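You operate a simulated robot arm through the tools that you are given. There is no shell and no other tool.

Carry out the task below with a simulated robot arm. There is one attempt and no reset: what you move stays moved.

JOB
Open the green mould and mist release over its whole hollow.
Fine: both clamps up, upper half on the table; spray from the teal can and stand the can back; keep fingers from under the clamp feet. Set down upright: teal spray can.
Where things are to end (x, y in the base frame): upper half of the green mould within 0.06 m of [0.81, -0.31].

It is judged by the outcome, as a careful person would: the job done as asked, and still so three seconds after it is handed in. It fails if anything else is knocked over, pushed out of place, dropped, spilled or broken.

ROBOT AND FRAMES
A 7-joint arm with a fingered hand, fixed in place. Base frame: the origin is on the floor under the middle of its stand, x ahead of it, y to its left, z up; the work surface is at about z = 0.8. Units: m, rad, N and s.
It reaches about 1.333 m from its shoulder. Its first joint turns from -1.204 to 3.002 rad. Payload 5 kg.
Tool frame: the origin (TCP) lies between the finger pads and is the grasp point; the fingertips stand 0.032 m ahead of it; z points along the fingers, y is the line along which they close. The gripper opens to 0.16 m; its body begins 0.089 m behind the TCP. The gripper is a hand of 3 fingers: y runs from the thumb to the fingers, the wrist lies at [0, 0, -0.252] in the tool frame, and closing takes about 1.5 s.
Orientation is that of the tool frame in the base frame, as a unit quaternion [w, x, y, z]. With the fingers straight down and closing along the base's y, the tool's x points along the base's -x, its y along +y and its z along -z.

CONTROLS
- The arm moves only by the tool nudge_tool. Its argument "plan" is a list of rows, each an object (a shift or turn left out is 0, a gripper value left out holds the last) with "offset": the shift along the tool's x, y, z in cm, a list of three; "turn": the turn, a rotation vector about the tool's x, y, z in rad, a list of three; "jaw": the finger opening in cm, from 0 to 16. In form: [{"offset": [x, y, z], "turn": [wx, wy, wz], "jaw": jaw}, ...]. A call has 1 to 20 rows; each row is the pose to reach, as a shift and turn from the pose commanded when the call began, along the tool's axes at that moment. Rows are played at 5 a second. More than 0.05 m and 0.15 rad between two rows, or a gripper value outside its range, and nothing of the call is played. Where a pose cannot be reached the arm comes as near as it can. A force on the tool above 60 N (or 10 N above the force at the start of the call, whichever is more), or a blocked arm, ends the call early, and 0.2 s more pass. Each finger travels about 0.108 m/s and halts on what it meets, pressing with about 27 N; the grip force reading is that of the motor and also rises with nothing between the fingers. The clock runs only during rows and for 0.2 s after the last one: add rows that repeat a pose to give the fingers time. The reply holds the time, the measured pose of the TCP, the force on the tool along the base axes, the opening and the grip force, in the units named above and with some noise, with the torque about the TCP (base axes, N m) and any sound that the robot's microphone picked up, and new pictures: "show" is both (left out), scene, wrist or none.
- Cameras (640 x 400 px; columns grow to the right, rows downward): "scene" is fixed at [0.4007, 0.6514, 1.6389]; the picture's right is [-0.82, -0.57, 0.00], its down [-0.34, 0.49, -0.80] and it looks along [0.46, -0.66, -0.60] (base axes); focal length 327 px, centre (320, 200). "wrist" rides on the gripper at [0.065, -0.004, -0.116] in the tool frame; the picture's right is [0.06, 1.00, 0.00], its down [-0.87, 0.05, -0.49] and it looks along [-0.49, 0.03, 0.87] (tool axes); focal length 261 px, centre (320, 200). There is no depth. A picture from a camera that has moved, and an enlarged one, comes with that camera's place and axes in the base frame and with its lens.
- slide_trunk(by): slides the trunk up (or, below 0, down) by that many m; the arm rides with it, the base frame stays. It gives what a move gives, with no picture.
- preshape(shape): the hand has 3 fingers and takes this shape, open, in about a second: jaw (thumb against the fingers, like two jaws); tri (thumb and two fingers); tip (a fingertip pinch); poke (one finger out to press); point (the index stretched); flat (the hand flat); cup (the hand cupped); fist (a fist). The gripper value then closes the fingers along that shape, each until it touches; the sizes above hold for jaw. It gives what a move gives, with no picture.
- zoom(camera, box): a new picture of the part [left, top, right, bottom] of that camera's present view, enlarged. No time passes.
- sign_off(): hands the job in; it is judged then, once.

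Places have to be worked out from the pictures, the camera data and where the tool is seen. Open the gripper and draw the arm clear of the work before you hand the job in, unless the task says otherwise.

The tools are called after "Request:" as a command line: name --argument value ..., lists and objects as JSON in quotes. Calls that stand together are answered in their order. nudge_tool: Moves the arm, as the interface text tells. Its arguments: {"type":"object","properties":{"plan":{"type":"array","items":{"type":"object","properties":{"offset":{"type":"array","items":{"type":"number"}},"turn":{"type":"array","items":{"type":"number"}},"jaw":{"type":"number"}}}},"show":{"type":"string","enum":["both","scene","wrist","none"]}},"required":["plan"]} The other tools are called the same way: slide_trunk (by) moves the trunk up or down; preshape (shape) gives the hand a shape; zoom (camera, box) takes an enlarged picture of a part of a camera's view; sign_off () hands the job in.

At the start:

```text
t: 0.0
ee_pos: [0.6818, -0.416, 1.3219]
tcp_rot: [0.0, 0.0, 1.0, 0.001]
ft_force: [0.0, 0.2, -0.1]
torque: [0.01, -0.02, -0.02]
gripper_width: 0.1601
grasp_force: 0.1
shape: jaw
trunk travel left (down, up): [-0.75, 0.19]
```

scene: 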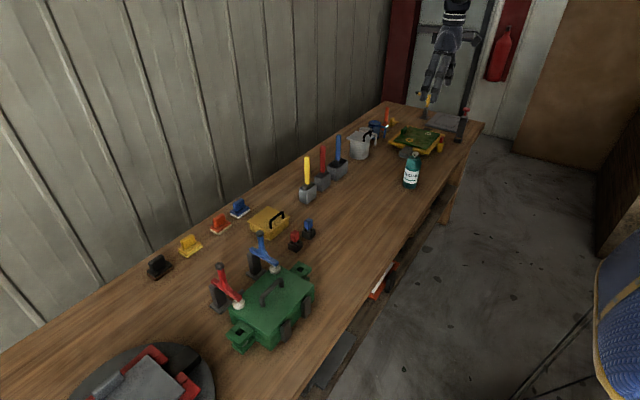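
wrist: 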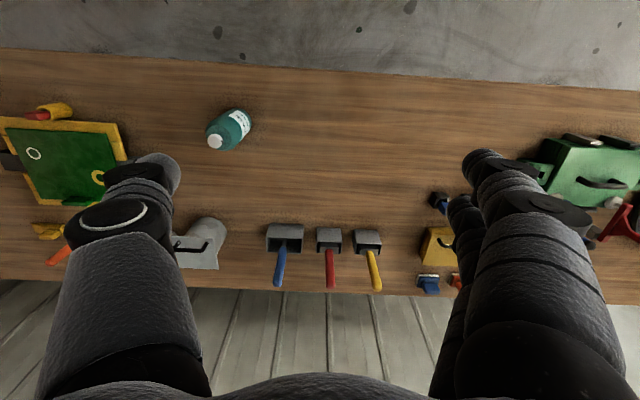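

The pictures show a closed green mould with two toggle clamps (red and blue) at the near end, and a teal can further along. I zoom in on both before moving anything.

Request:
zoom --camera "scene" --box '[190, 220, 350, 360]'

Request:
zoom --camera "scene" --box '[340, 90, 500, 200]'

Request:
zoom --camera "wrist" --box '[480, 100, 640, 260]'

Request:
zoom --camera "scene" --box '[60, 180, 340, 400]'

```text
2.86 times, centred on (270, 290) of scene
camera zoom: at [0.4007, 0.6514, 1.6389], right [-0.82, -0.57, 0.0], down [-0.34, 0.49, -0.8], along [0.46, -0.66, -0.6], focal length 935 px, centre (463, -57)
```

zoom: 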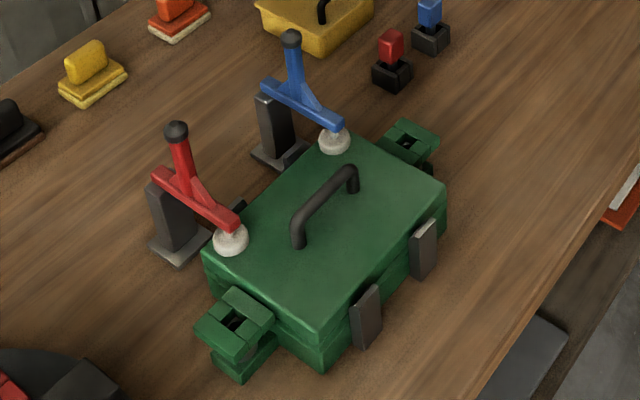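

```text
3.64 times, centred on (420, 145) of scene
camera zoom: at [0.4007, 0.6514, 1.6389], right [-0.82, -0.57, 0.0], down [-0.34, 0.49, -0.8], along [0.46, -0.66, -0.6], focal length 1190 px, centre (-44, 400)
```

zoom: 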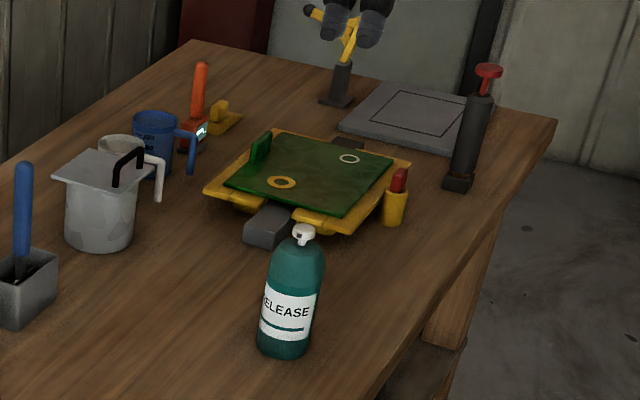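

```text
2.50 times, centred on (560, 180) of wrist
camera zoom: at [0.6174, -0.4213, 1.437], right [-0.06, 1.0, 0.0], down [0.87, 0.05, 0.49], along [0.49, 0.03, -0.87], focal length 652 px, centre (-280, 250)
```

zoom: 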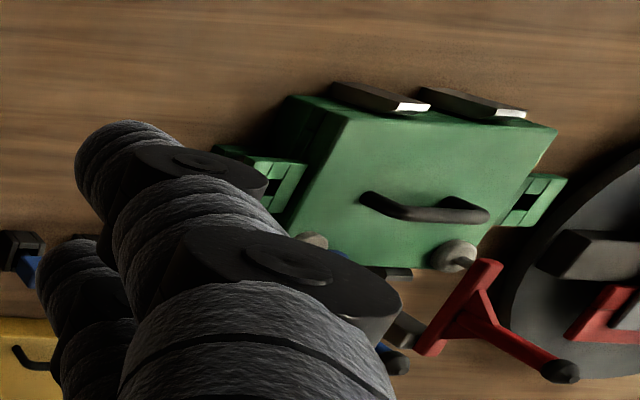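

```text
1.82 times, centred on (200, 290) of scene
camera zoom: at [0.4007, 0.6514, 1.6389], right [-0.82, -0.57, 0.0], down [-0.34, 0.49, -0.8], along [0.46, -0.66, -0.6], focal length 595 px, centre (538, 36)
```

zoom: 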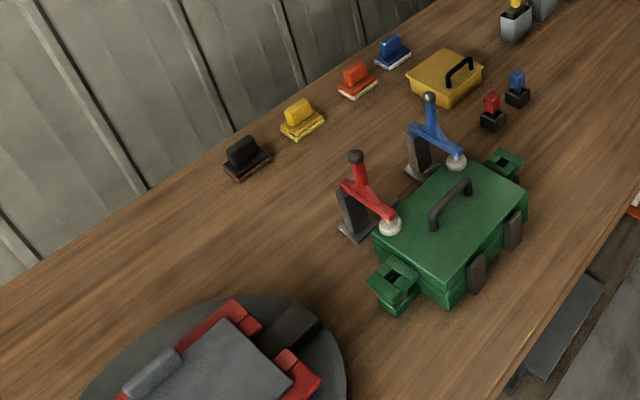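

The mould lid works out near x 0.77–0.91, y 0.15–0.35, with its top near z 0.87, and the can is near (0.78, -0.59). I zoom on the can and on the target area.

Request:
zoom --camera "wrist" --box '[190, 90, 270, 170]'

Request:
zoom --camera "scene" --box '[380, 130, 440, 200]'

Request:
zoom --camera "scene" --box '[280, 110, 440, 250]'

```text
5.00 times, centred on (230, 130) of wrist
camera zoom: at [0.6174, -0.4213, 1.437], right [-0.06, 1.0, 0.0], down [0.87, 0.05, 0.49], along [0.49, 0.03, -0.87], focal length 1303 px, centre (770, 550)
```

zoom: 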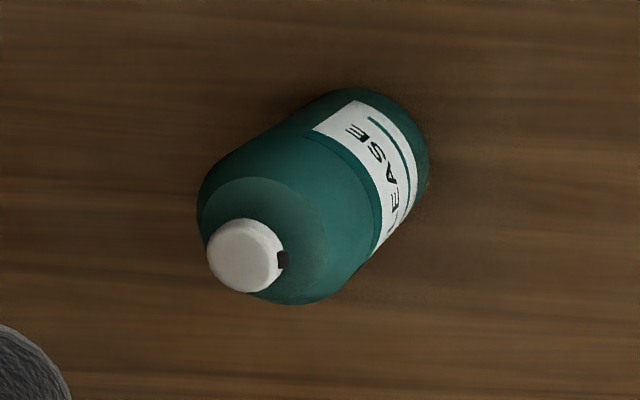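

```text
5.71 times, centred on (410, 165) of scene
camera zoom: at [0.4007, 0.6514, 1.6389], right [-0.82, -0.57, 0.0], down [-0.34, 0.49, -0.8], along [0.46, -0.66, -0.6], focal length 1869 px, centre (-194, 400)
```

zoom: 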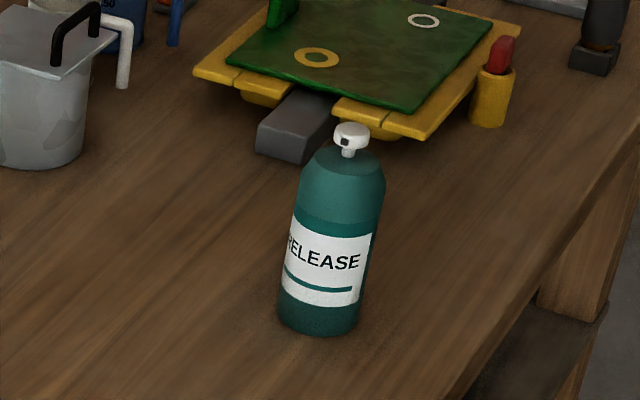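

```text
2.86 times, centred on (360, 180) of scene
camera zoom: at [0.4007, 0.6514, 1.6389], right [-0.82, -0.57, 0.0], down [-0.34, 0.49, -0.8], along [0.46, -0.66, -0.6], focal length 935 px, centre (206, 257)
```

zoom: 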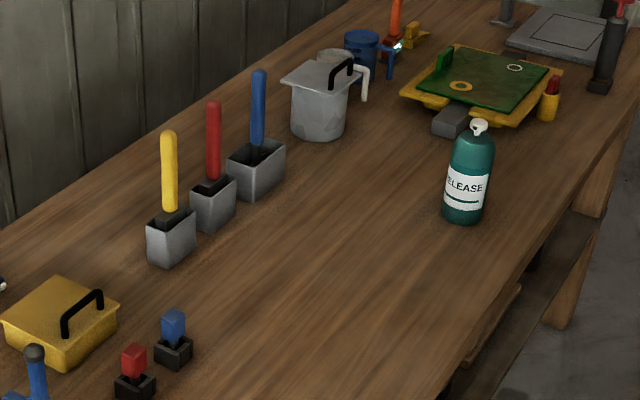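

The can stands at about (0.77, -0.59), 0.064 m across and 0.17 m tall. It has a press-down cap whose orifice faces roughly +y. I'll look at the hand shapes in free air to see how the cap could be pressed.

Request:
preshape --shape "point"

Request:
zoom --camera "wrist" --box '[0, 0, 640, 400]'

Request:
zoom --camera "scene" --box '[390, 0, 500, 120]'

Request:
preshape --shape "poke"

Request:
zoom --camera "wrist" --box '[0, 0, 640, 400]'

Request:
preshape --shape "tri"

Request:
zoom --camera "wrist" --box '[0, 0, 640, 400]'

Request:
preshape --shape "tip"

Request:
zoom --camera "wrist" --box '[0, 0, 640, 400]'

```text
t: 0.9
ee_pos: [0.6828, -0.4171, 1.3205]
tcp_rot: [0.0, 0.0, 1.0, 0.001]
ft_force: [-0.1, 0.3, -0.1]
torque: [-0.02, 0.04, -0.03]
gripper_width: 0.0
grasp_force: 0.0
shape: point
trunk travel left (down, up): [-0.75, 0.19]
```

```text
1.00 times, centred on (320, 200) of wrist (not enlarged: the box is as wide or as high as the picture)
camera zoom: at [0.6174, -0.4213, 1.437], right [-0.06, 1.0, 0.0], down [0.87, 0.05, 0.49], along [0.49, 0.03, -0.87], focal length 261 px, centre (320, 200)
```

zoom: 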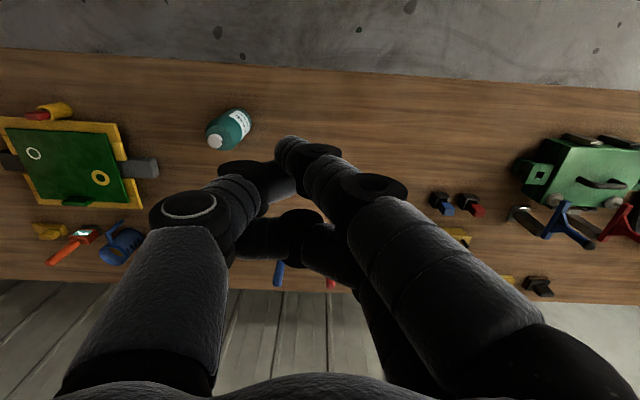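

```text
3.33 times, centred on (445, 60) of scene
camera zoom: at [0.4007, 0.6514, 1.6389], right [-0.82, -0.57, 0.0], down [-0.34, 0.49, -0.8], along [0.46, -0.66, -0.6], focal length 1090 px, centre (-97, 667)
```

zoom: 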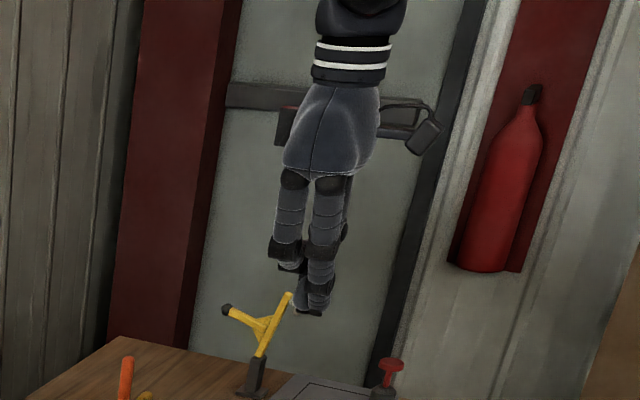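

```text
t: 1.8
ee_pos: [0.6827, -0.4174, 1.3217]
tcp_rot: [0.0, 0.0, 1.0, 0.001]
ft_force: [-0.1, -0.3, -0.5]
torque: [0.0, 0.04, 0.03]
gripper_width: 0.0001
grasp_force: 0.0
shape: poke
trunk travel left (down, up): [-0.75, 0.19]
```

```text
1.00 times, centred on (320, 200) of wrist (not enlarged: the box is as wide or as high as the picture)
camera zoom: at [0.6174, -0.4213, 1.437], right [-0.06, 1.0, 0.0], down [0.87, 0.05, 0.49], along [0.49, 0.03, -0.87], focal length 261 px, centre (320, 200)
```

zoom: 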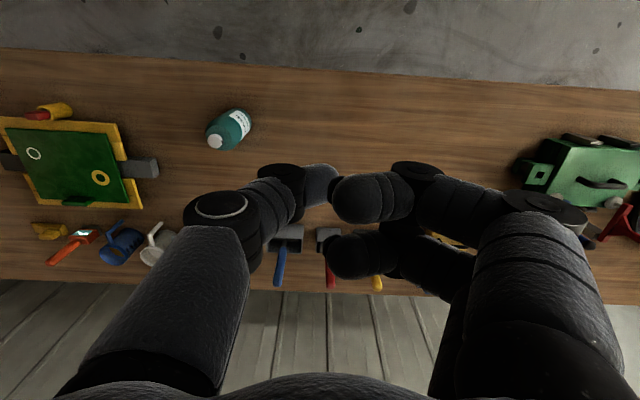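

```text
t: 2.7
ee_pos: [0.6829, -0.4168, 1.3212]
tcp_rot: [0.0, 0.0, 1.0, 0.001]
ft_force: [-0.3, -0.2, -0.9]
torque: [0.06, 0.02, 0.03]
gripper_width: 0.1599
grasp_force: 0.0
shape: tri
trunk travel left (down, up): [-0.75, 0.19]
```

```text
1.00 times, centred on (320, 200) of wrist (not enlarged: the box is as wide or as high as the picture)
camera zoom: at [0.6174, -0.4213, 1.437], right [-0.06, 1.0, 0.0], down [0.87, 0.05, 0.49], along [0.49, 0.03, -0.87], focal length 261 px, centre (320, 200)
```

zoom: 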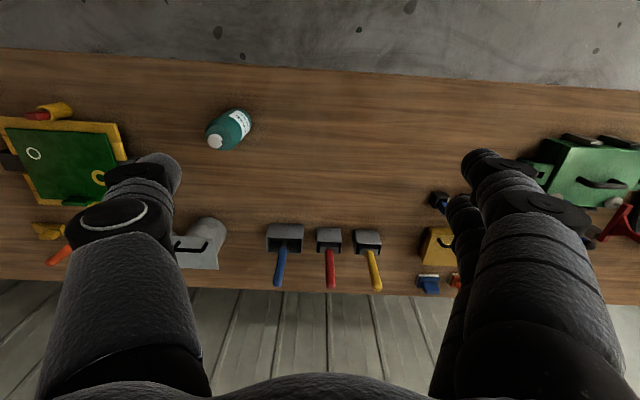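

```text
t: 3.6
ee_pos: [0.6825, -0.4165, 1.3215]
tcp_rot: [0.0, 0.0, 1.0, 0.001]
ft_force: [-0.2, 0.0, 0.0]
torque: [0.0, 0.0, 0.02]
gripper_width: 0.1598
grasp_force: 0.2
shape: tip
trunk travel left (down, up): [-0.75, 0.19]
```

```text
1.00 times, centred on (320, 200) of wrist (not enlarged: the box is as wide or as high as the picture)
camera zoom: at [0.6174, -0.4213, 1.437], right [-0.06, 1.0, 0.0], down [0.87, 0.05, 0.49], along [0.49, 0.03, -0.87], focal length 261 px, centre (320, 200)
```

zoom: 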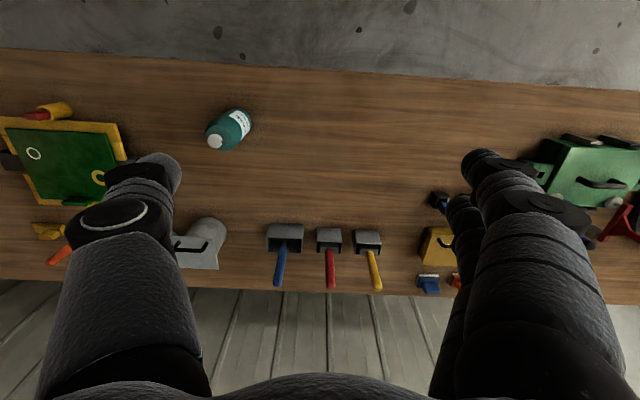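

The shapes may not have settled when those pictures were taken, so I let time pass in "point" and look again.

Request:
preshape --shape "point"

Request:
nudge_tool --plan '[{"offset": [0, 0, 0]}, {"offset": [0, 0, 0]}, {"offset": [0, 0, 0]}, {"offset": [0, 0, 0]}, {"offset": [0, 0, 0]}]' --show "wrist"

Request:
preshape --shape "poke"

Request:
nudge_tool --plan '[{"offset": [0, 0, 0]}, {"offset": [0, 0, 0]}, {"offset": [0, 0, 0]}, {"offset": [0, 0, 0]}, {"offset": [0, 0, 0]}]' --show "wrist"

Request:
preshape --shape "tri"

Request:
nudge_tool --plan '[{"offset": [0, 0, 0]}, {"offset": [0, 0, 0]}, {"offset": [0, 0, 0]}, {"offset": [0, 0, 0]}, {"offset": [0, 0, 0]}]' --show "wrist"

```text
t: 4.5
ee_pos: [0.6831, -0.4171, 1.3219]
tcp_rot: [0.0, 0.0, 1.0, 0.001]
ft_force: [0.1, -0.5, 0.1]
torque: [0.0, 0.01, -0.02]
gripper_width: 0.0
grasp_force: 0.0
shape: point
trunk travel left (down, up): [-0.75, 0.19]
```

```text
t: 5.7
ee_pos: [0.6824, -0.4168, 1.3217]
tcp_rot: [0.0, 0.0, 1.0, 0.001]
ft_force: [-1.1, 0.2, 0.7]
torque: [0.03, -0.02, 0.01]
gripper_width: 0.0
grasp_force: 0.1
shape: point
trunk travel left (down, up): [-0.75, 0.19]
camera wrist: at [0.6174, -0.4213, 1.437], right [-0.06, 1.0, 0.0], down [0.87, 0.05, 0.49], along [0.49, 0.03, -0.87], focal length 261 px, centre (320, 200)
```

wrist: 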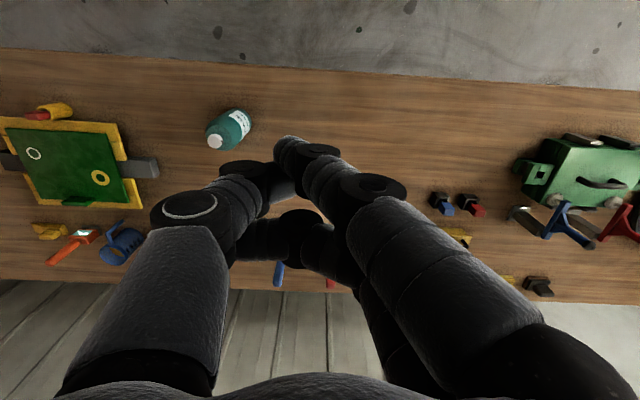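

```text
t: 6.6
ee_pos: [0.6832, -0.417, 1.3214]
tcp_rot: [-0.001, 0.001, 1.0, 0.001]
ft_force: [0.1, -0.2, 0.2]
torque: [-0.03, 0.01, 0.02]
gripper_width: 0.0002
grasp_force: 0.1
shape: poke
trunk travel left (down, up): [-0.75, 0.19]
```

```text
t: 7.8
ee_pos: [0.6841, -0.4166, 1.3208]
tcp_rot: [0.0, 0.0, 1.0, 0.001]
ft_force: [-1.0, -0.1, -0.4]
torque: [-0.02, 0.0, 0.03]
gripper_width: 0.0
grasp_force: 0.0
shape: poke
trunk travel left (down, up): [-0.75, 0.19]
camera wrist: at [0.6174, -0.4213, 1.437], right [-0.06, 1.0, 0.0], down [0.87, 0.05, 0.49], along [0.49, 0.03, -0.87], focal length 261 px, centre (320, 200)
```

wrist: 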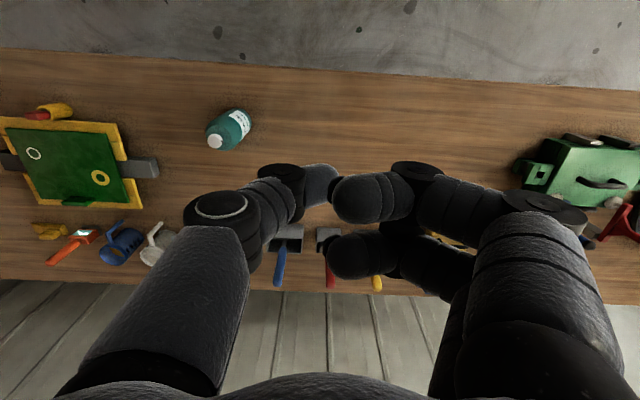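

```text
t: 8.7
ee_pos: [0.6821, -0.4159, 1.3222]
tcp_rot: [0.001, 0.0, 1.0, 0.001]
ft_force: [-0.1, -0.1, 0.3]
torque: [0.03, 0.0, 0.0]
gripper_width: 0.1599
grasp_force: 0.2
shape: tri
trunk travel left (down, up): [-0.75, 0.19]
```

```text
t: 9.9
ee_pos: [0.6836, -0.4166, 1.3224]
tcp_rot: [0.0, 0.0, 1.0, 0.001]
ft_force: [0.2, -0.2, -0.2]
torque: [0.0, 0.02, -0.01]
gripper_width: 0.1598
grasp_force: 0.2
shape: tri
trunk travel left (down, up): [-0.75, 0.19]
camera wrist: at [0.6174, -0.4213, 1.437], right [-0.06, 1.0, 0.0], down [0.87, 0.05, 0.49], along [0.49, 0.03, -0.87], focal length 261 px, centre (320, 200)
```

wrist: 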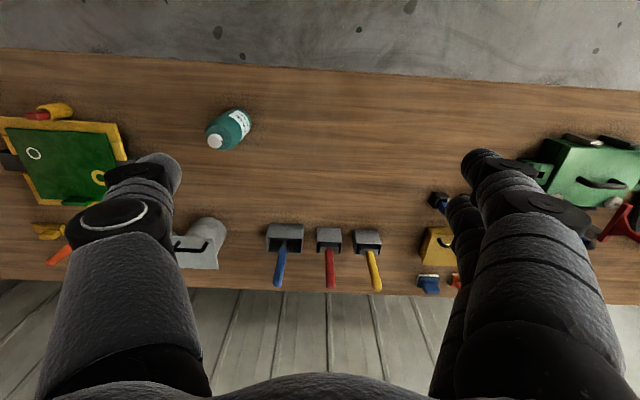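

Open, "tri", "tip" and "jaw" look alike. I close the hand in each shape in free air to see how the digits differ.

Request:
nudge_tool --plan '[{"jaw": 6}, {"jaw": 6}, {"jaw": 6}, {"jaw": 6}, {"jaw": 6}, {"jaw": 6}, {"jaw": 6}]' --show "wrist"

Request:
nudge_tool --plan '[{"jaw": 0}, {"jaw": 0}, {"jaw": 0}, {"jaw": 0}, {"jaw": 0}, {"jaw": 0}, {"jaw": 0}]' --show "wrist"

Request:
preshape --shape "tip"

Request:
nudge_tool --plan '[{"jaw": 6}, {"jaw": 6}, {"jaw": 6}, {"jaw": 6}, {"jaw": 6}, {"jaw": 6}, {"jaw": 6}]' --show "wrist"

Request:
nudge_tool --plan '[{"jaw": 0}, {"jaw": 0}, {"jaw": 0}, {"jaw": 0}, {"jaw": 0}, {"jaw": 0}, {"jaw": 0}]' --show "wrist"

Request:
preshape --shape "jaw"

Request:
nudge_tool --plan '[{"jaw": 6}, {"jaw": 6}, {"jaw": 6}, {"jaw": 6}, {"jaw": 6}, {"jaw": 6}, {"jaw": 6}]' --show "wrist"

Request:
nudge_tool --plan '[{"jaw": 0}, {"jaw": 0}, {"jaw": 0}, {"jaw": 0}, {"jaw": 0}, {"jaw": 0}, {"jaw": 0}]' --show "wrist"

```text
t: 11.5
ee_pos: [0.6824, -0.4167, 1.3208]
tcp_rot: [0.0, 0.0, 1.0, 0.0]
ft_force: [0.0, 0.8, -0.1]
torque: [-0.02, 0.0, 0.03]
gripper_width: 0.0604
grasp_force: 0.1
shape: tri
trunk travel left (down, up): [-0.75, 0.19]
camera wrist: at [0.6174, -0.4213, 1.437], right [-0.06, 1.0, 0.0], down [0.87, 0.05, 0.49], along [0.49, 0.03, -0.87], focal length 261 px, centre (320, 200)
```

wrist: 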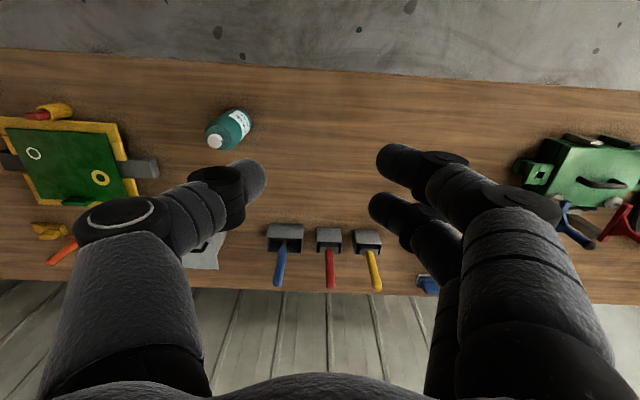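

```text
t: 13.1
ee_pos: [0.6837, -0.4169, 1.321]
tcp_rot: [0.001, 0.0, 1.0, 0.001]
ft_force: [-0.5, 1.3, -0.7]
torque: [-0.01, 0.03, 0.0]
gripper_width: 0.0003
grasp_force: 26.9
shape: tri
trunk travel left (down, up): [-0.75, 0.19]
camera wrist: at [0.6174, -0.4213, 1.437], right [-0.06, 1.0, 0.0], down [0.87, 0.05, 0.49], along [0.49, 0.03, -0.87], focal length 261 px, centre (320, 200)
```

wrist: 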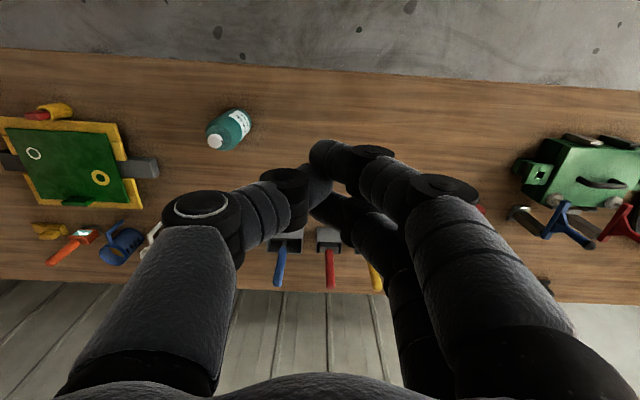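

```text
t: 14.0
ee_pos: [0.6836, -0.4169, 1.3207]
tcp_rot: [0.0, 0.0, 1.0, 0.001]
ft_force: [0.7, -0.3, 0.8]
torque: [0.0, 0.02, 0.0]
gripper_width: 0.1602
grasp_force: 0.0
shape: tip
trunk travel left (down, up): [-0.75, 0.19]
```

```text
t: 15.6
ee_pos: [0.6829, -0.4166, 1.3216]
tcp_rot: [0.0, 0.0, 1.0, 0.001]
ft_force: [0.2, 0.2, -0.2]
torque: [-0.01, 0.01, 0.01]
gripper_width: 0.0604
grasp_force: 0.0
shape: tip
trunk travel left (down, up): [-0.75, 0.19]
camera wrist: at [0.6174, -0.4213, 1.437], right [-0.06, 1.0, 0.0], down [0.87, 0.05, 0.49], along [0.49, 0.03, -0.87], focal length 261 px, centre (320, 200)
```

wrist: 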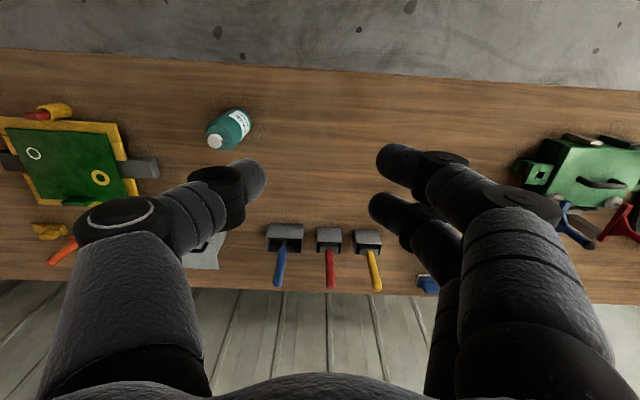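

```text
t: 17.2
ee_pos: [0.6832, -0.4168, 1.3214]
tcp_rot: [0.0, -0.001, 1.0, 0.001]
ft_force: [0.0, 0.5, -0.6]
torque: [-0.01, 0.02, 0.0]
gripper_width: 0.0
grasp_force: 27.0
shape: tip
trunk travel left (down, up): [-0.75, 0.19]
camera wrist: at [0.6174, -0.4213, 1.437], right [-0.06, 1.0, 0.0], down [0.87, 0.05, 0.49], along [0.49, 0.03, -0.87], focal length 261 px, centre (320, 200)
```

wrist: 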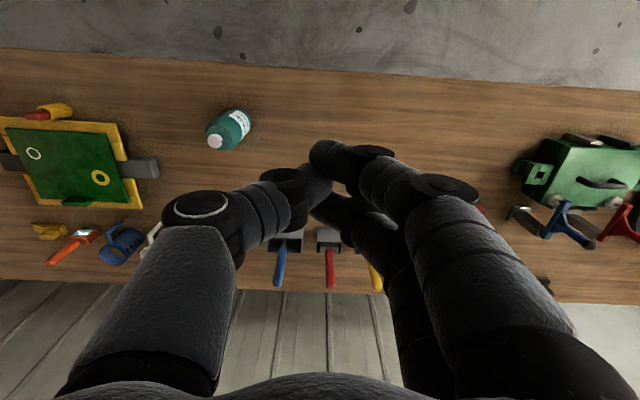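

```text
t: 18.1
ee_pos: [0.6827, -0.4161, 1.3215]
tcp_rot: [0.001, 0.0, 1.0, 0.001]
ft_force: [-0.3, -0.2, -0.2]
torque: [0.0, 0.0, 0.0]
gripper_width: 0.1598
grasp_force: 0.1
shape: jaw
trunk travel left (down, up): [-0.75, 0.19]
```

```text
t: 19.7
ee_pos: [0.6827, -0.4162, 1.3214]
tcp_rot: [0.0, 0.0, 1.0, 0.001]
ft_force: [0.0, -0.1, 0.2]
torque: [0.0, -0.01, 0.01]
gripper_width: 0.0606
grasp_force: 0.1
shape: jaw
trunk travel left (down, up): [-0.75, 0.19]
camera wrist: at [0.6174, -0.4213, 1.437], right [-0.06, 1.0, 0.0], down [0.87, 0.05, 0.49], along [0.49, 0.03, -0.87], focal length 261 px, centre (320, 200)
```

wrist: 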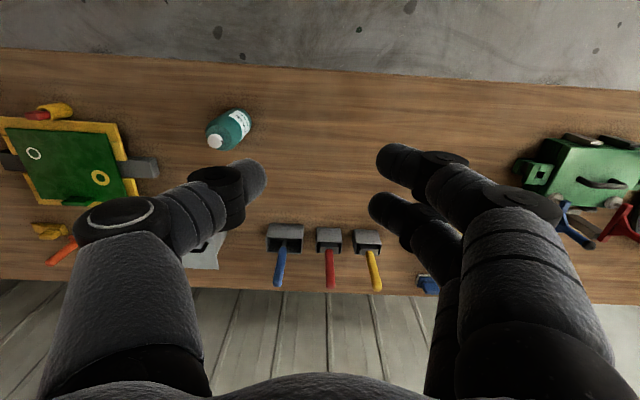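

```text
t: 21.3
ee_pos: [0.683, -0.4165, 1.322]
tcp_rot: [0.0, 0.0, 1.0, 0.001]
ft_force: [0.7, -0.6, -0.3]
torque: [-0.04, 0.0, 0.0]
gripper_width: 0.0
grasp_force: 27.0
shape: jaw
trunk travel left (down, up): [-0.75, 0.19]
camera wrist: at [0.6174, -0.4213, 1.437], right [-0.06, 1.0, 0.0], down [0.87, 0.05, 0.49], along [0.49, 0.03, -0.87], focal length 261 px, centre (320, 200)
```

wrist: 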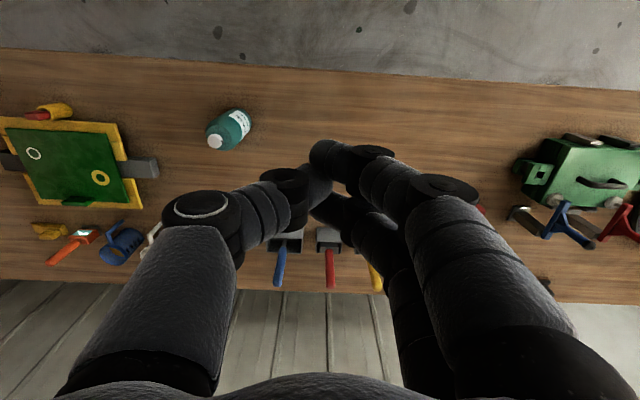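

All three shapes close the same way, so the cap will probably need the palm. Next I move the wrist camera over the green mould to study the clamps and the lid.

Request:
nudge_tool --plan '[{"offset": [0.3, 4.5, 0.6], "jaw": 16}, {"offset": [0.7, 9.0, 1.2]}, {"offset": [1.0, 13.5, 1.8]}, {"offset": [1.3, 18.0, 2.4]}, {"offset": [1.6, 22.5, 3.0]}, {"offset": [2.0, 27, 3.6]}, {"offset": [2.3, 31.5, 4.2]}, {"offset": [2.6, 36, 4.8]}, {"offset": [3.0, 40.5, 5.4]}, {"offset": [3.3, 45, 6.0]}, {"offset": [3.6, 49.5, 6.6]}, {"offset": [4.0, 54, 7.2]}, {"offset": [4.3, 58.5, 7.8]}, {"offset": [4.6, 63, 8.4]}, {"offset": [4.8, 66.7, 8.7]}, {"offset": [4.8, 66.7, 8.7]}]'

```text
t: 24.7
ee_pos: [0.592, -0.0902, 1.2795]
tcp_rot: [0.0, 0.001, 1.0, 0.003]
ft_force: [0.1, -0.3, -0.1]
torque: [0.01, -0.01, -0.03]
gripper_width: 0.1601
grasp_force: 0.0
shape: jaw
out of reach, approached as far as the arm can: row 7, 8, 9, 10, 11, 12, 13, 14, 15, 16
trunk travel left (down, up): [-0.75, 0.19]
camera wrist: at [0.5263, -0.0956, 1.3951], right [-0.06, 1.0, 0.01], down [0.87, 0.05, 0.49], along [0.49, 0.03, -0.87], focal length 261 px, centre (320, 200)
```

scene: 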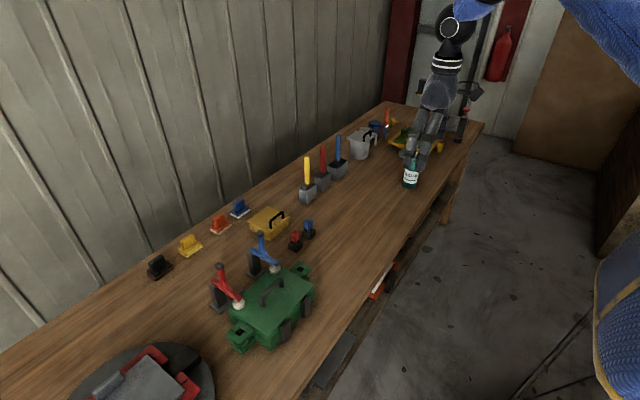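
wrist: 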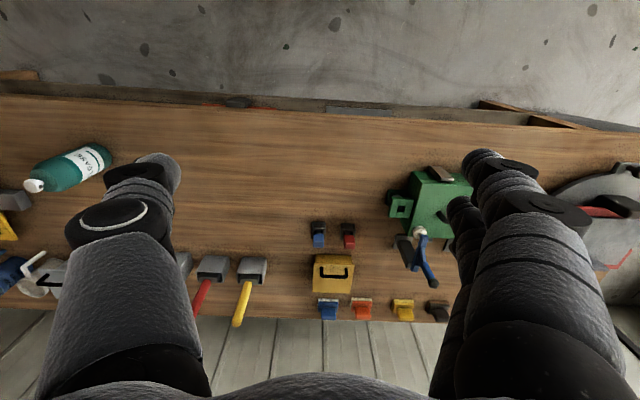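

The arm stopped short at y ≈ -0.09, probably on a wrist limit with this fixed yaw. I turn the hand about its axis, which the lid handle along y will need anyway, and then go on toward the mould.

Request:
nudge_tool --plan '[{"turn": [0, 0, -0.14]}, {"turn": [0, 0, -0.28]}, {"turn": [0, 0, -0.42]}, {"turn": [0, 0, -0.56]}, {"turn": [0, 0, -0.7]}, {"turn": [0, 0, -0.84]}, {"turn": [0, 0, -0.98]}, {"turn": [0, 0, -1.12]}, {"turn": [0, 0, -1.26]}, {"turn": [0, 0, -1.4]}, {"turn": [0, 0, -1.5708]}, {"turn": [0, 0, -1.5708]}]'

```text
refused: row 11 steps farther than a row can; nothing moved
```

I correct the last step size and repeat the turn.

Request:
nudge_tool --plan '[{"turn": [0, 0, -0.14]}, {"turn": [0, 0, -0.28]}, {"turn": [0, 0, -0.42]}, {"turn": [0, 0, -0.56]}, {"turn": [0, 0, -0.7]}, {"turn": [0, 0, -0.84]}, {"turn": [0, 0, -0.98]}, {"turn": [0, 0, -1.12]}, {"turn": [0, 0, -1.26]}, {"turn": [0, 0, -1.4]}, {"turn": [0, 0, -1.5]}, {"turn": [0, 0, -1.5708]}]'

```text
t: 27.3
ee_pos: [0.5885, -0.089, 1.2792]
tcp_rot: [-0.003, 0.707, -0.707, -0.002]
ft_force: [-0.5, 0.5, -0.3]
torque: [-0.02, 0.03, -0.04]
gripper_width: 0.16
grasp_force: 0.0
shape: jaw
trunk travel left (down, up): [-0.75, 0.19]
camera wrist: at [0.5918, -0.1554, 1.3949], right [-1.0, -0.06, 0.0], down [-0.06, 0.87, 0.5], along [-0.03, 0.5, -0.87], focal length 261 px, centre (320, 200)
```

scene: 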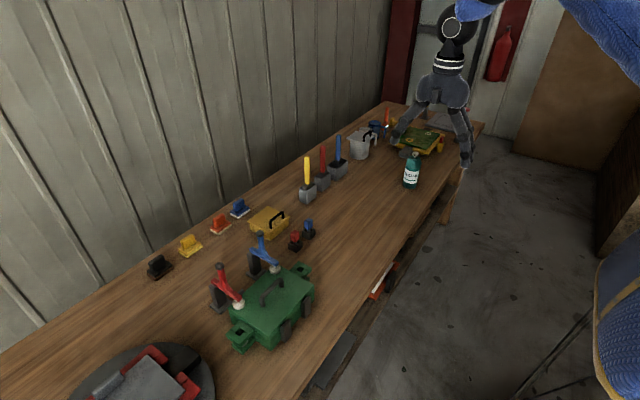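
wrist: 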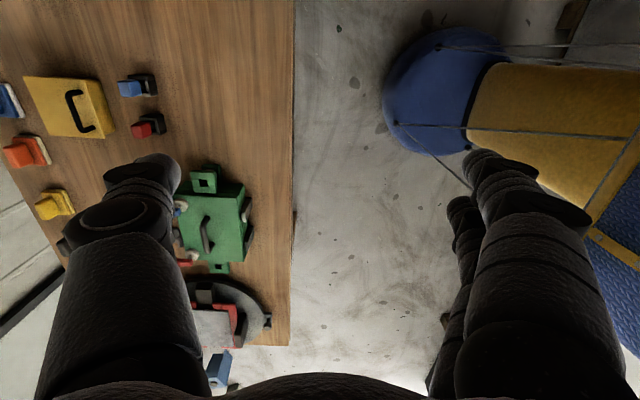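

The turn worked: tool x is now along -Y and tool y along -X. I move out over the table so the mould comes to the centre of the wrist view.

Request:
nudge_tool --plan '[{"offset": [-2, -4, 0.7]}, {"offset": [-4, -8, 1.4]}, {"offset": [-6, -12, 2.1]}, {"offset": [-8, -16, 2.8]}, {"offset": [-10, -20, 3.5]}, {"offset": [-12, -24, 4.2]}, {"offset": [-13, -25, 4.5]}, {"offset": [-13, -25, 4.5]}]'

```text
t: 29.1
ee_pos: [0.7098, -0.1314, 1.2234]
tcp_rot: [-0.003, 0.707, -0.707, -0.001]
ft_force: [0.1, 0.6, 0.4]
torque: [-0.01, 0.01, 0.0]
gripper_width: 0.1598
grasp_force: 0.1
shape: jaw
out of reach, approached as far as the arm can: row 1, 2, 3, 4, 5, 6, 7, 8
trunk travel left (down, up): [-0.75, 0.19]
camera wrist: at [0.7135, -0.1973, 1.3381], right [-1.0, -0.06, 0.0], down [-0.05, 0.87, 0.5], along [-0.03, 0.5, -0.87], focal length 261 px, centre (320, 200)
```

scene: 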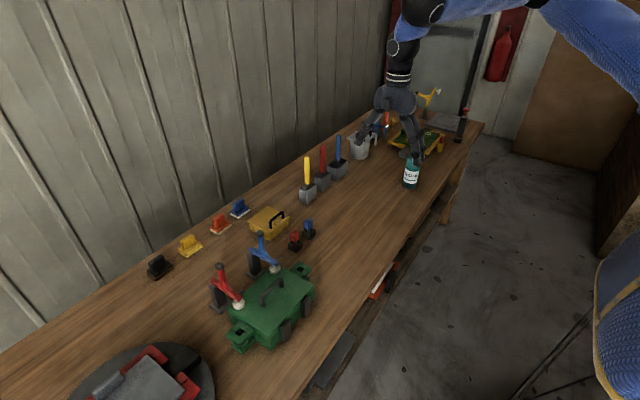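
wrist: 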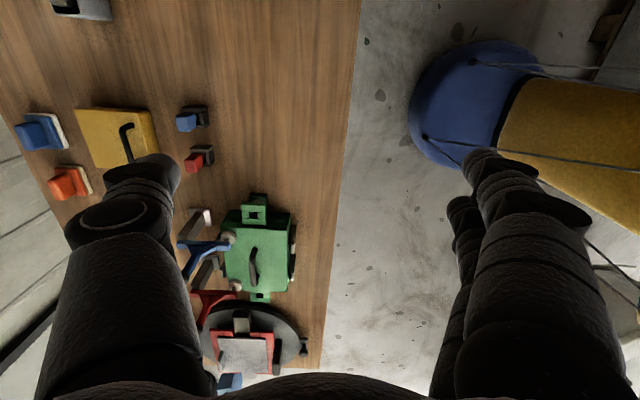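

The arm halted near y = -0.13 again. I try small single-axis moves to learn which direction is limiting.

Request:
nudge_tool --plan '[{"offset": [0, 0, 4]}, {"offset": [0, 0, 8]}]' --show "none"

Request:
nudge_tool --plan '[{"offset": [-4, 0, 0]}, {"offset": [-8, 0, 0]}]' --show "none"

Request:
nudge_tool --plan '[{"offset": [0, -4, 0]}, {"offset": [0, -8, 0]}]' --show "none"

```text
t: 29.7
ee_pos: [0.7077, -0.1309, 1.1344]
tcp_rot: [0.0, -0.706, 0.708, 0.001]
ft_force: [-0.1, -0.7, -1.6]
torque: [-0.02, 0.0, 0.0]
gripper_width: 0.1601
grasp_force: 0.2
shape: jaw
trunk travel left (down, up): [-0.75, 0.19]
```

```text
t: 30.3
ee_pos: [0.7001, -0.1231, 1.1384]
tcp_rot: [0.002, -0.707, 0.707, 0.001]
ft_force: [0.2, 0.6, -0.4]
torque: [-0.02, 0.01, 0.02]
gripper_width: 0.16
grasp_force: 0.0
shape: jaw
out of reach, approached as far as the arm can: row 1, 2
trunk travel left (down, up): [-0.75, 0.19]
```

```text
t: 30.9
ee_pos: [0.7219, -0.1353, 1.1414]
tcp_rot: [0.002, -0.706, 0.708, 0.001]
ft_force: [-0.4, 0.2, 0.4]
torque: [0.02, 0.0, -0.01]
gripper_width: 0.1599
grasp_force: 0.0
shape: jaw
out of reach, approached as far as the arm can: row 1, 2
trunk travel left (down, up): [-0.75, 0.19]
```

The reachable edge looks like a ray of about -9° from the stand, so joint 1 seems to be at its limit in this arm posture. I look at how the arm is folded.

Request:
nudge_tool --plan '[{"offset": [0, 0, 0]}]' --show "scene"

Request:
zoom --camera "scene" --box '[340, 0, 640, 160]'

Request:
zoom --camera "scene" --box '[520, 180, 640, 400]'

```text
t: 31.3
ee_pos: [0.7228, -0.1341, 1.1414]
tcp_rot: [0.002, -0.706, 0.708, 0.0]
ft_force: [0.4, -0.9, -0.8]
torque: [0.01, 0.01, 0.0]
gripper_width: 0.1601
grasp_force: 0.0
shape: jaw
trunk travel left (down, up): [-0.75, 0.19]
```

scene: 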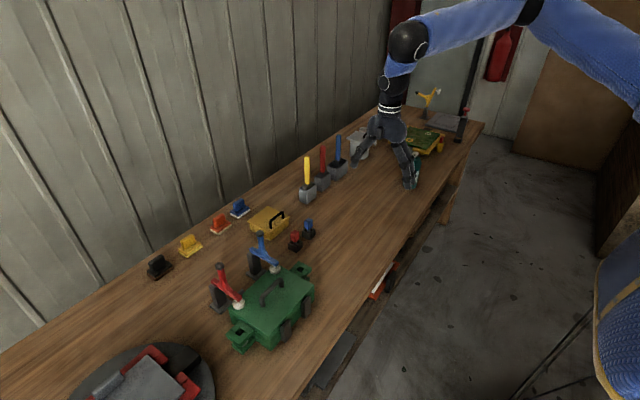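

```text
2.13 times, centred on (490, 80) of scene
camera zoom: at [0.4007, 0.6514, 1.6389], right [-0.82, -0.57, 0.0], down [-0.34, 0.49, -0.8], along [0.46, -0.66, -0.6], focal length 698 px, centre (-43, 456)
```

zoom: 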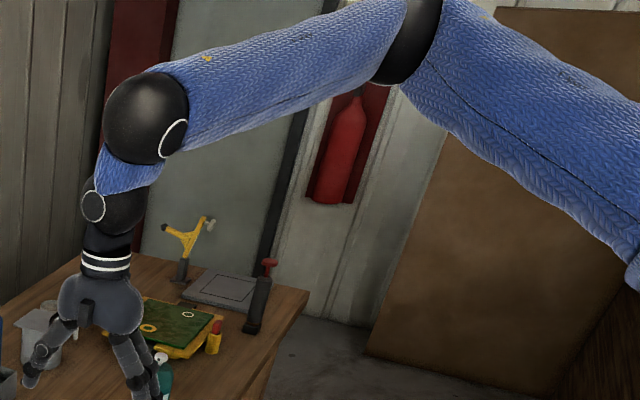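

```text
1.82 times, centred on (580, 290) of scene
camera zoom: at [0.4007, 0.6514, 1.6389], right [-0.82, -0.57, 0.0], down [-0.34, 0.49, -0.8], along [0.46, -0.66, -0.6], focal length 595 px, centre (-153, 36)
```

zoom: 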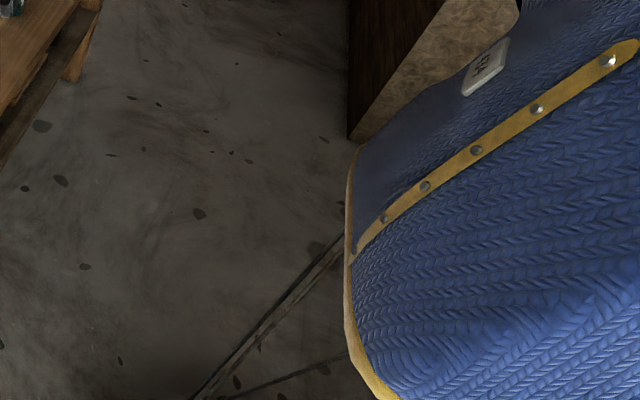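

The elbow is up and the reachable edge seems to be a vertical plane. I pull the hand closer to the stand and probe the +y limit there, to locate the pivot.

Request:
nudge_tool --plan '[{"offset": [0.5, 4, -3]}, {"offset": [0, 8, -6]}, {"offset": [0, 12, -9]}, {"offset": [0, 16, -10]}, {"offset": [0, 20, -10]}, {"offset": [0, 24, -10]}, {"offset": [0, 24, -10]}]' --show "scene"

Request:
nudge_tool --plan '[{"offset": [-4, 0, 0]}, {"offset": [-8, 0, 0]}, {"offset": [-12, 0, 0]}, {"offset": [-16, 0, 0]}, {"offset": [-20, 0, 0]}, {"offset": [-24, 0, 0]}]' --show "scene"

```text
refused: row 1 steps farther than a row can; nothing moved
```

```text
t: 32.7
ee_pos: [0.677, -0.1085, 1.1818]
tcp_rot: [0.004, -0.706, 0.708, 0.002]
ft_force: [-0.5, -0.8, 0.4]
torque: [0.03, 0.0, 0.0]
gripper_width: 0.16
grasp_force: 0.0
shape: jaw
out of reach, approached as far as the arm can: row 1, 2, 3, 4, 5, 6
trunk travel left (down, up): [-0.75, 0.19]
```

scene: 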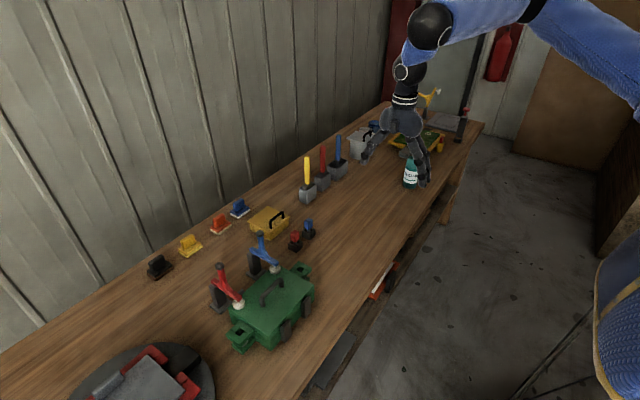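

I redo the pull-in with legal step sizes.

Request:
nudge_tool --plan '[{"offset": [0, 3.5, -2]}, {"offset": [0, 7, -4]}, {"offset": [0, 10.5, -6]}, {"offset": [0, 14, -8]}, {"offset": [0, 17.5, -10]}, {"offset": [0, 21, -12]}, {"offset": [0, 21, -12]}]' --show "scene"

Request:
nudge_tool --plan '[{"offset": [-4, 0, 0]}, {"offset": [-8, 0, 0]}, {"offset": [-12, 0, 0]}, {"offset": [-16, 0, 0]}, {"offset": [-20, 0, 0]}, {"offset": [-24, 0, 0]}]' --show "scene"

```text
t: 34.3
ee_pos: [0.4644, -0.1024, 1.2999]
tcp_rot: [0.0, -0.706, 0.708, 0.001]
ft_force: [0.1, 0.2, 0.0]
torque: [0.02, 0.07, -0.01]
gripper_width: 0.1602
grasp_force: 0.1
shape: jaw
trunk travel left (down, up): [-0.75, 0.19]
```

scene: 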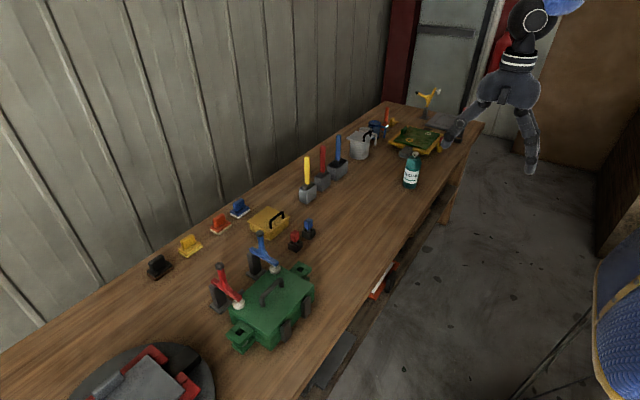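

```text
t: 35.7
ee_pos: [0.4623, -0.0709, 1.3035]
tcp_rot: [0.001, -0.706, 0.708, 0.0]
ft_force: [-0.3, 0.3, 0.6]
torque: [-0.01, 0.02, 0.04]
gripper_width: 0.1599
grasp_force: 0.1
shape: jaw
out of reach, approached as far as the arm can: row 1, 2, 3, 4, 5, 6
trunk travel left (down, up): [-0.75, 0.19]
```

scene: 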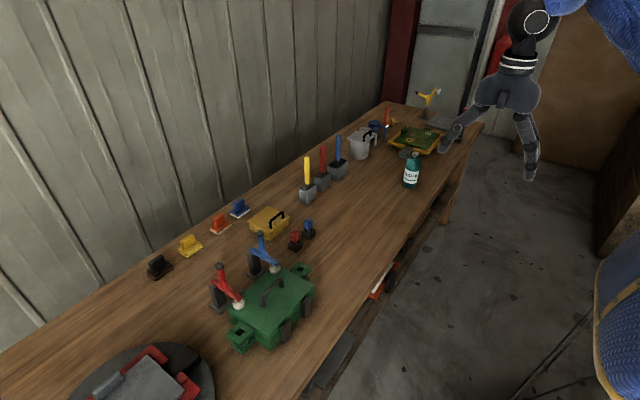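

The edge lies on a ray of -8.6° through the base axis, which matches joint 1 at 3.002 with the arm "flipped" (π - 3.002 = 0.14). To flip it, I swing the hand right at close range, raise it so the upper arm passes vertical, then come round to the left.

Request:
nudge_tool --plan '[{"offset": [4.42, 1.67, 0], "turn": [0, 0, 0.105], "jaw": 8}, {"offset": [8.83, 3.58, 0], "turn": [0, 0, 0.21]}, {"offset": [12.98, 5.93, 0], "turn": [0, 0, 0.315]}, {"offset": [17.08, 8.25, 0], "turn": [0, 0, 0.42]}, {"offset": [20.91, 10.98, 0], "turn": [0, 0, 0.525]}, {"offset": [24.44, 14.1, 0], "turn": [0, 0, 0.63]}, {"offset": [27.62, 17.58, 0], "turn": [0, 0, 0.735]}, {"offset": [30.42, 21.36, 0], "turn": [0, 0, 0.84]}, {"offset": [32.82, 25.42, 0], "turn": [0, 0, 0.945]}, {"offset": [34.77, 29.71, 0], "turn": [0, 0, 1.05]}, {"offset": [36.26, 34.17, 0], "turn": [0, 0, 1.15]}, {"offset": [36.26, 34.17, 0], "turn": [0, 0, 1.15]}]'

```text
t: 38.3
ee_pos: [0.1773, -0.5237, 1.3758]
tcp_rot: [0.0, -0.208, 0.978, 0.002]
ft_force: [0.0, 0.8, 0.5]
torque: [-0.03, 0.04, -0.02]
gripper_width: 0.0802
grasp_force: 0.2
shape: jaw
out of reach, approached as far as the arm can: row 3, 4, 5, 6, 7, 8, 9, 10, 11, 12
trunk travel left (down, up): [-0.75, 0.19]
camera wrist: at [0.1188, -0.5548, 1.4916], right [-0.46, 0.89, 0.0], down [0.77, 0.4, 0.49], along [0.43, 0.23, -0.87], focal length 261 px, centre (320, 200)
```

scene: 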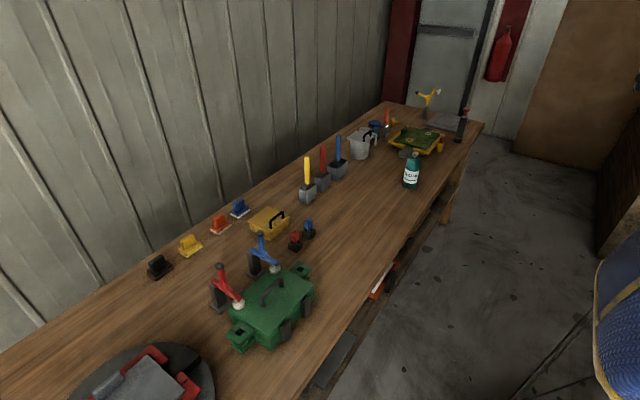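
wrist: 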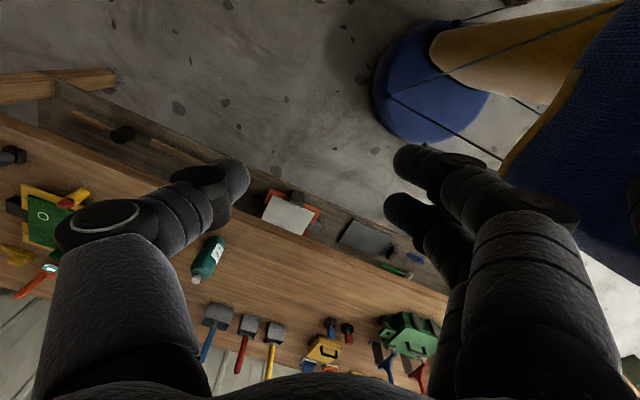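

The hand is now at azimuth -71°, and pointing straight down limits how far I can pull in. I tip the hand outward to horizontal while raising it, so the upper arm can pass vertical.

Request:
nudge_tool --plan '[{"offset": [0, -0.9, -3.4], "turn": [0.14, 0, 0]}, {"offset": [0, -1.8, -6.8], "turn": [0.28, 0, 0]}, {"offset": [0, -2.7, -10.2], "turn": [0.42, 0, 0]}, {"offset": [0, -3.6, -13.6], "turn": [0.56, 0, 0]}, {"offset": [0, -4.5, -17], "turn": [0.7, 0, 0]}, {"offset": [0, -5.4, -20.4], "turn": [0.84, 0, 0]}, {"offset": [0, -6.3, -23.8], "turn": [0.98, 0, 0]}, {"offset": [0, -7.2, -27.2], "turn": [1.12, 0, 0]}, {"offset": [0, -8.1, -30.6], "turn": [1.26, 0, 0]}, {"offset": [0, -9, -34], "turn": [1.4, 0, 0]}, {"offset": [0, -10, -37.4], "turn": [1.54, 0, 0]}, {"offset": [0, -10, -37.4], "turn": [1.54, 0, 0]}]'

```text
t: 40.9
ee_pos: [0.228, -0.7102, 1.7413]
tcp_rot: [0.17, -0.17, 0.691, -0.682]
ft_force: [0.5, 0.2, 0.8]
torque: [0.02, -0.03, 0.0]
gripper_width: 0.0798
grasp_force: 0.1
shape: jaw
out of reach, approached as far as the arm can: row 1, 2, 3, 4, 5, 6, 7, 8, 9, 10, 11, 12
trunk travel left (down, up): [-0.75, 0.19]
camera wrist: at [0.1164, -0.6391, 1.7463], right [-0.06, -0.02, -1.0], down [0.54, 0.84, -0.05], along [0.84, -0.54, -0.04], focal length 261 px, centre (320, 200)
```

scene: 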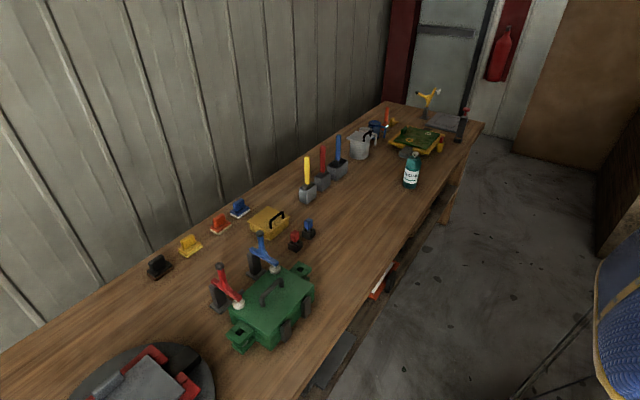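
wrist: 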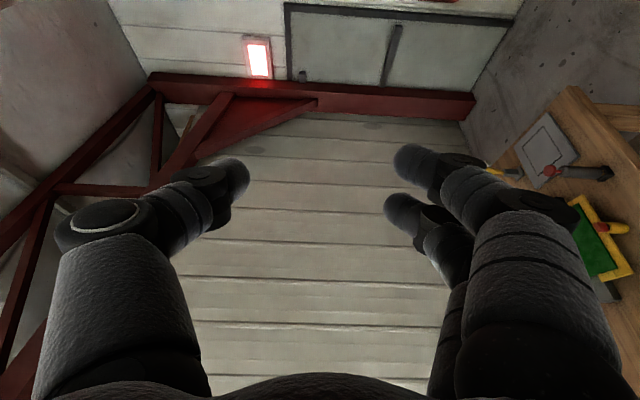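

The wrist sits at radius 0.5, short of the 0.4 I asked for. I probe the local limits with small pure moves, first inward and then up.

Request:
nudge_tool --plan '[{"offset": [0, 0, -4]}, {"offset": [0, 0, -8]}, {"offset": [0, 0, -12]}]' --show "none"

Request:
nudge_tool --plan '[{"offset": [0, -4, 0]}, {"offset": [0, -8, 0]}]' --show "none"

Request:
nudge_tool --plan '[{"offset": [0, 0, -4]}, {"offset": [0, 0, -8]}, {"offset": [0, 0, -12]}]' --show "wrist"

```text
t: 41.7
ee_pos: [0.1926, -0.6786, 1.7335]
tcp_rot: [-0.193, 0.189, -0.677, 0.685]
ft_force: [-0.7, 0.3, -0.1]
torque: [0.03, -0.02, 0.03]
gripper_width: 0.0801
grasp_force: 0.1
shape: jaw
out of reach, approached as far as the arm can: row 1, 2, 3
trunk travel left (down, up): [-0.75, 0.19]
```

```text
t: 42.3
ee_pos: [0.1964, -0.6803, 1.8161]
tcp_rot: [-0.196, 0.191, -0.676, 0.684]
ft_force: [-0.4, 0.0, 0.7]
torque: [0.02, -0.01, -0.03]
gripper_width: 0.0801
grasp_force: 0.0
shape: jaw
out of reach, approached as far as the arm can: row 2
trunk travel left (down, up): [-0.75, 0.19]
```

```text
t: 43.1
ee_pos: [0.1611, -0.6518, 1.8056]
tcp_rot: [-0.216, 0.205, -0.66, 0.69]
ft_force: [-0.4, -0.5, -0.5]
torque: [0.03, -0.01, 0.03]
gripper_width: 0.0801
grasp_force: 0.1
shape: jaw
out of reach, approached as far as the arm can: row 1, 2, 3
trunk travel left (down, up): [-0.75, 0.19]
camera wrist: at [0.0403, -0.5954, 1.8056], right [-0.02, -0.07, -1.0], down [0.44, 0.9, -0.08], along [0.9, -0.44, 0.01], focal length 261 px, centre (320, 200)
```

wrist: 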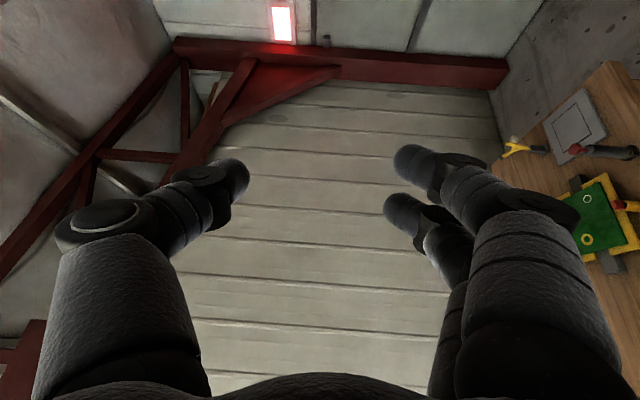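

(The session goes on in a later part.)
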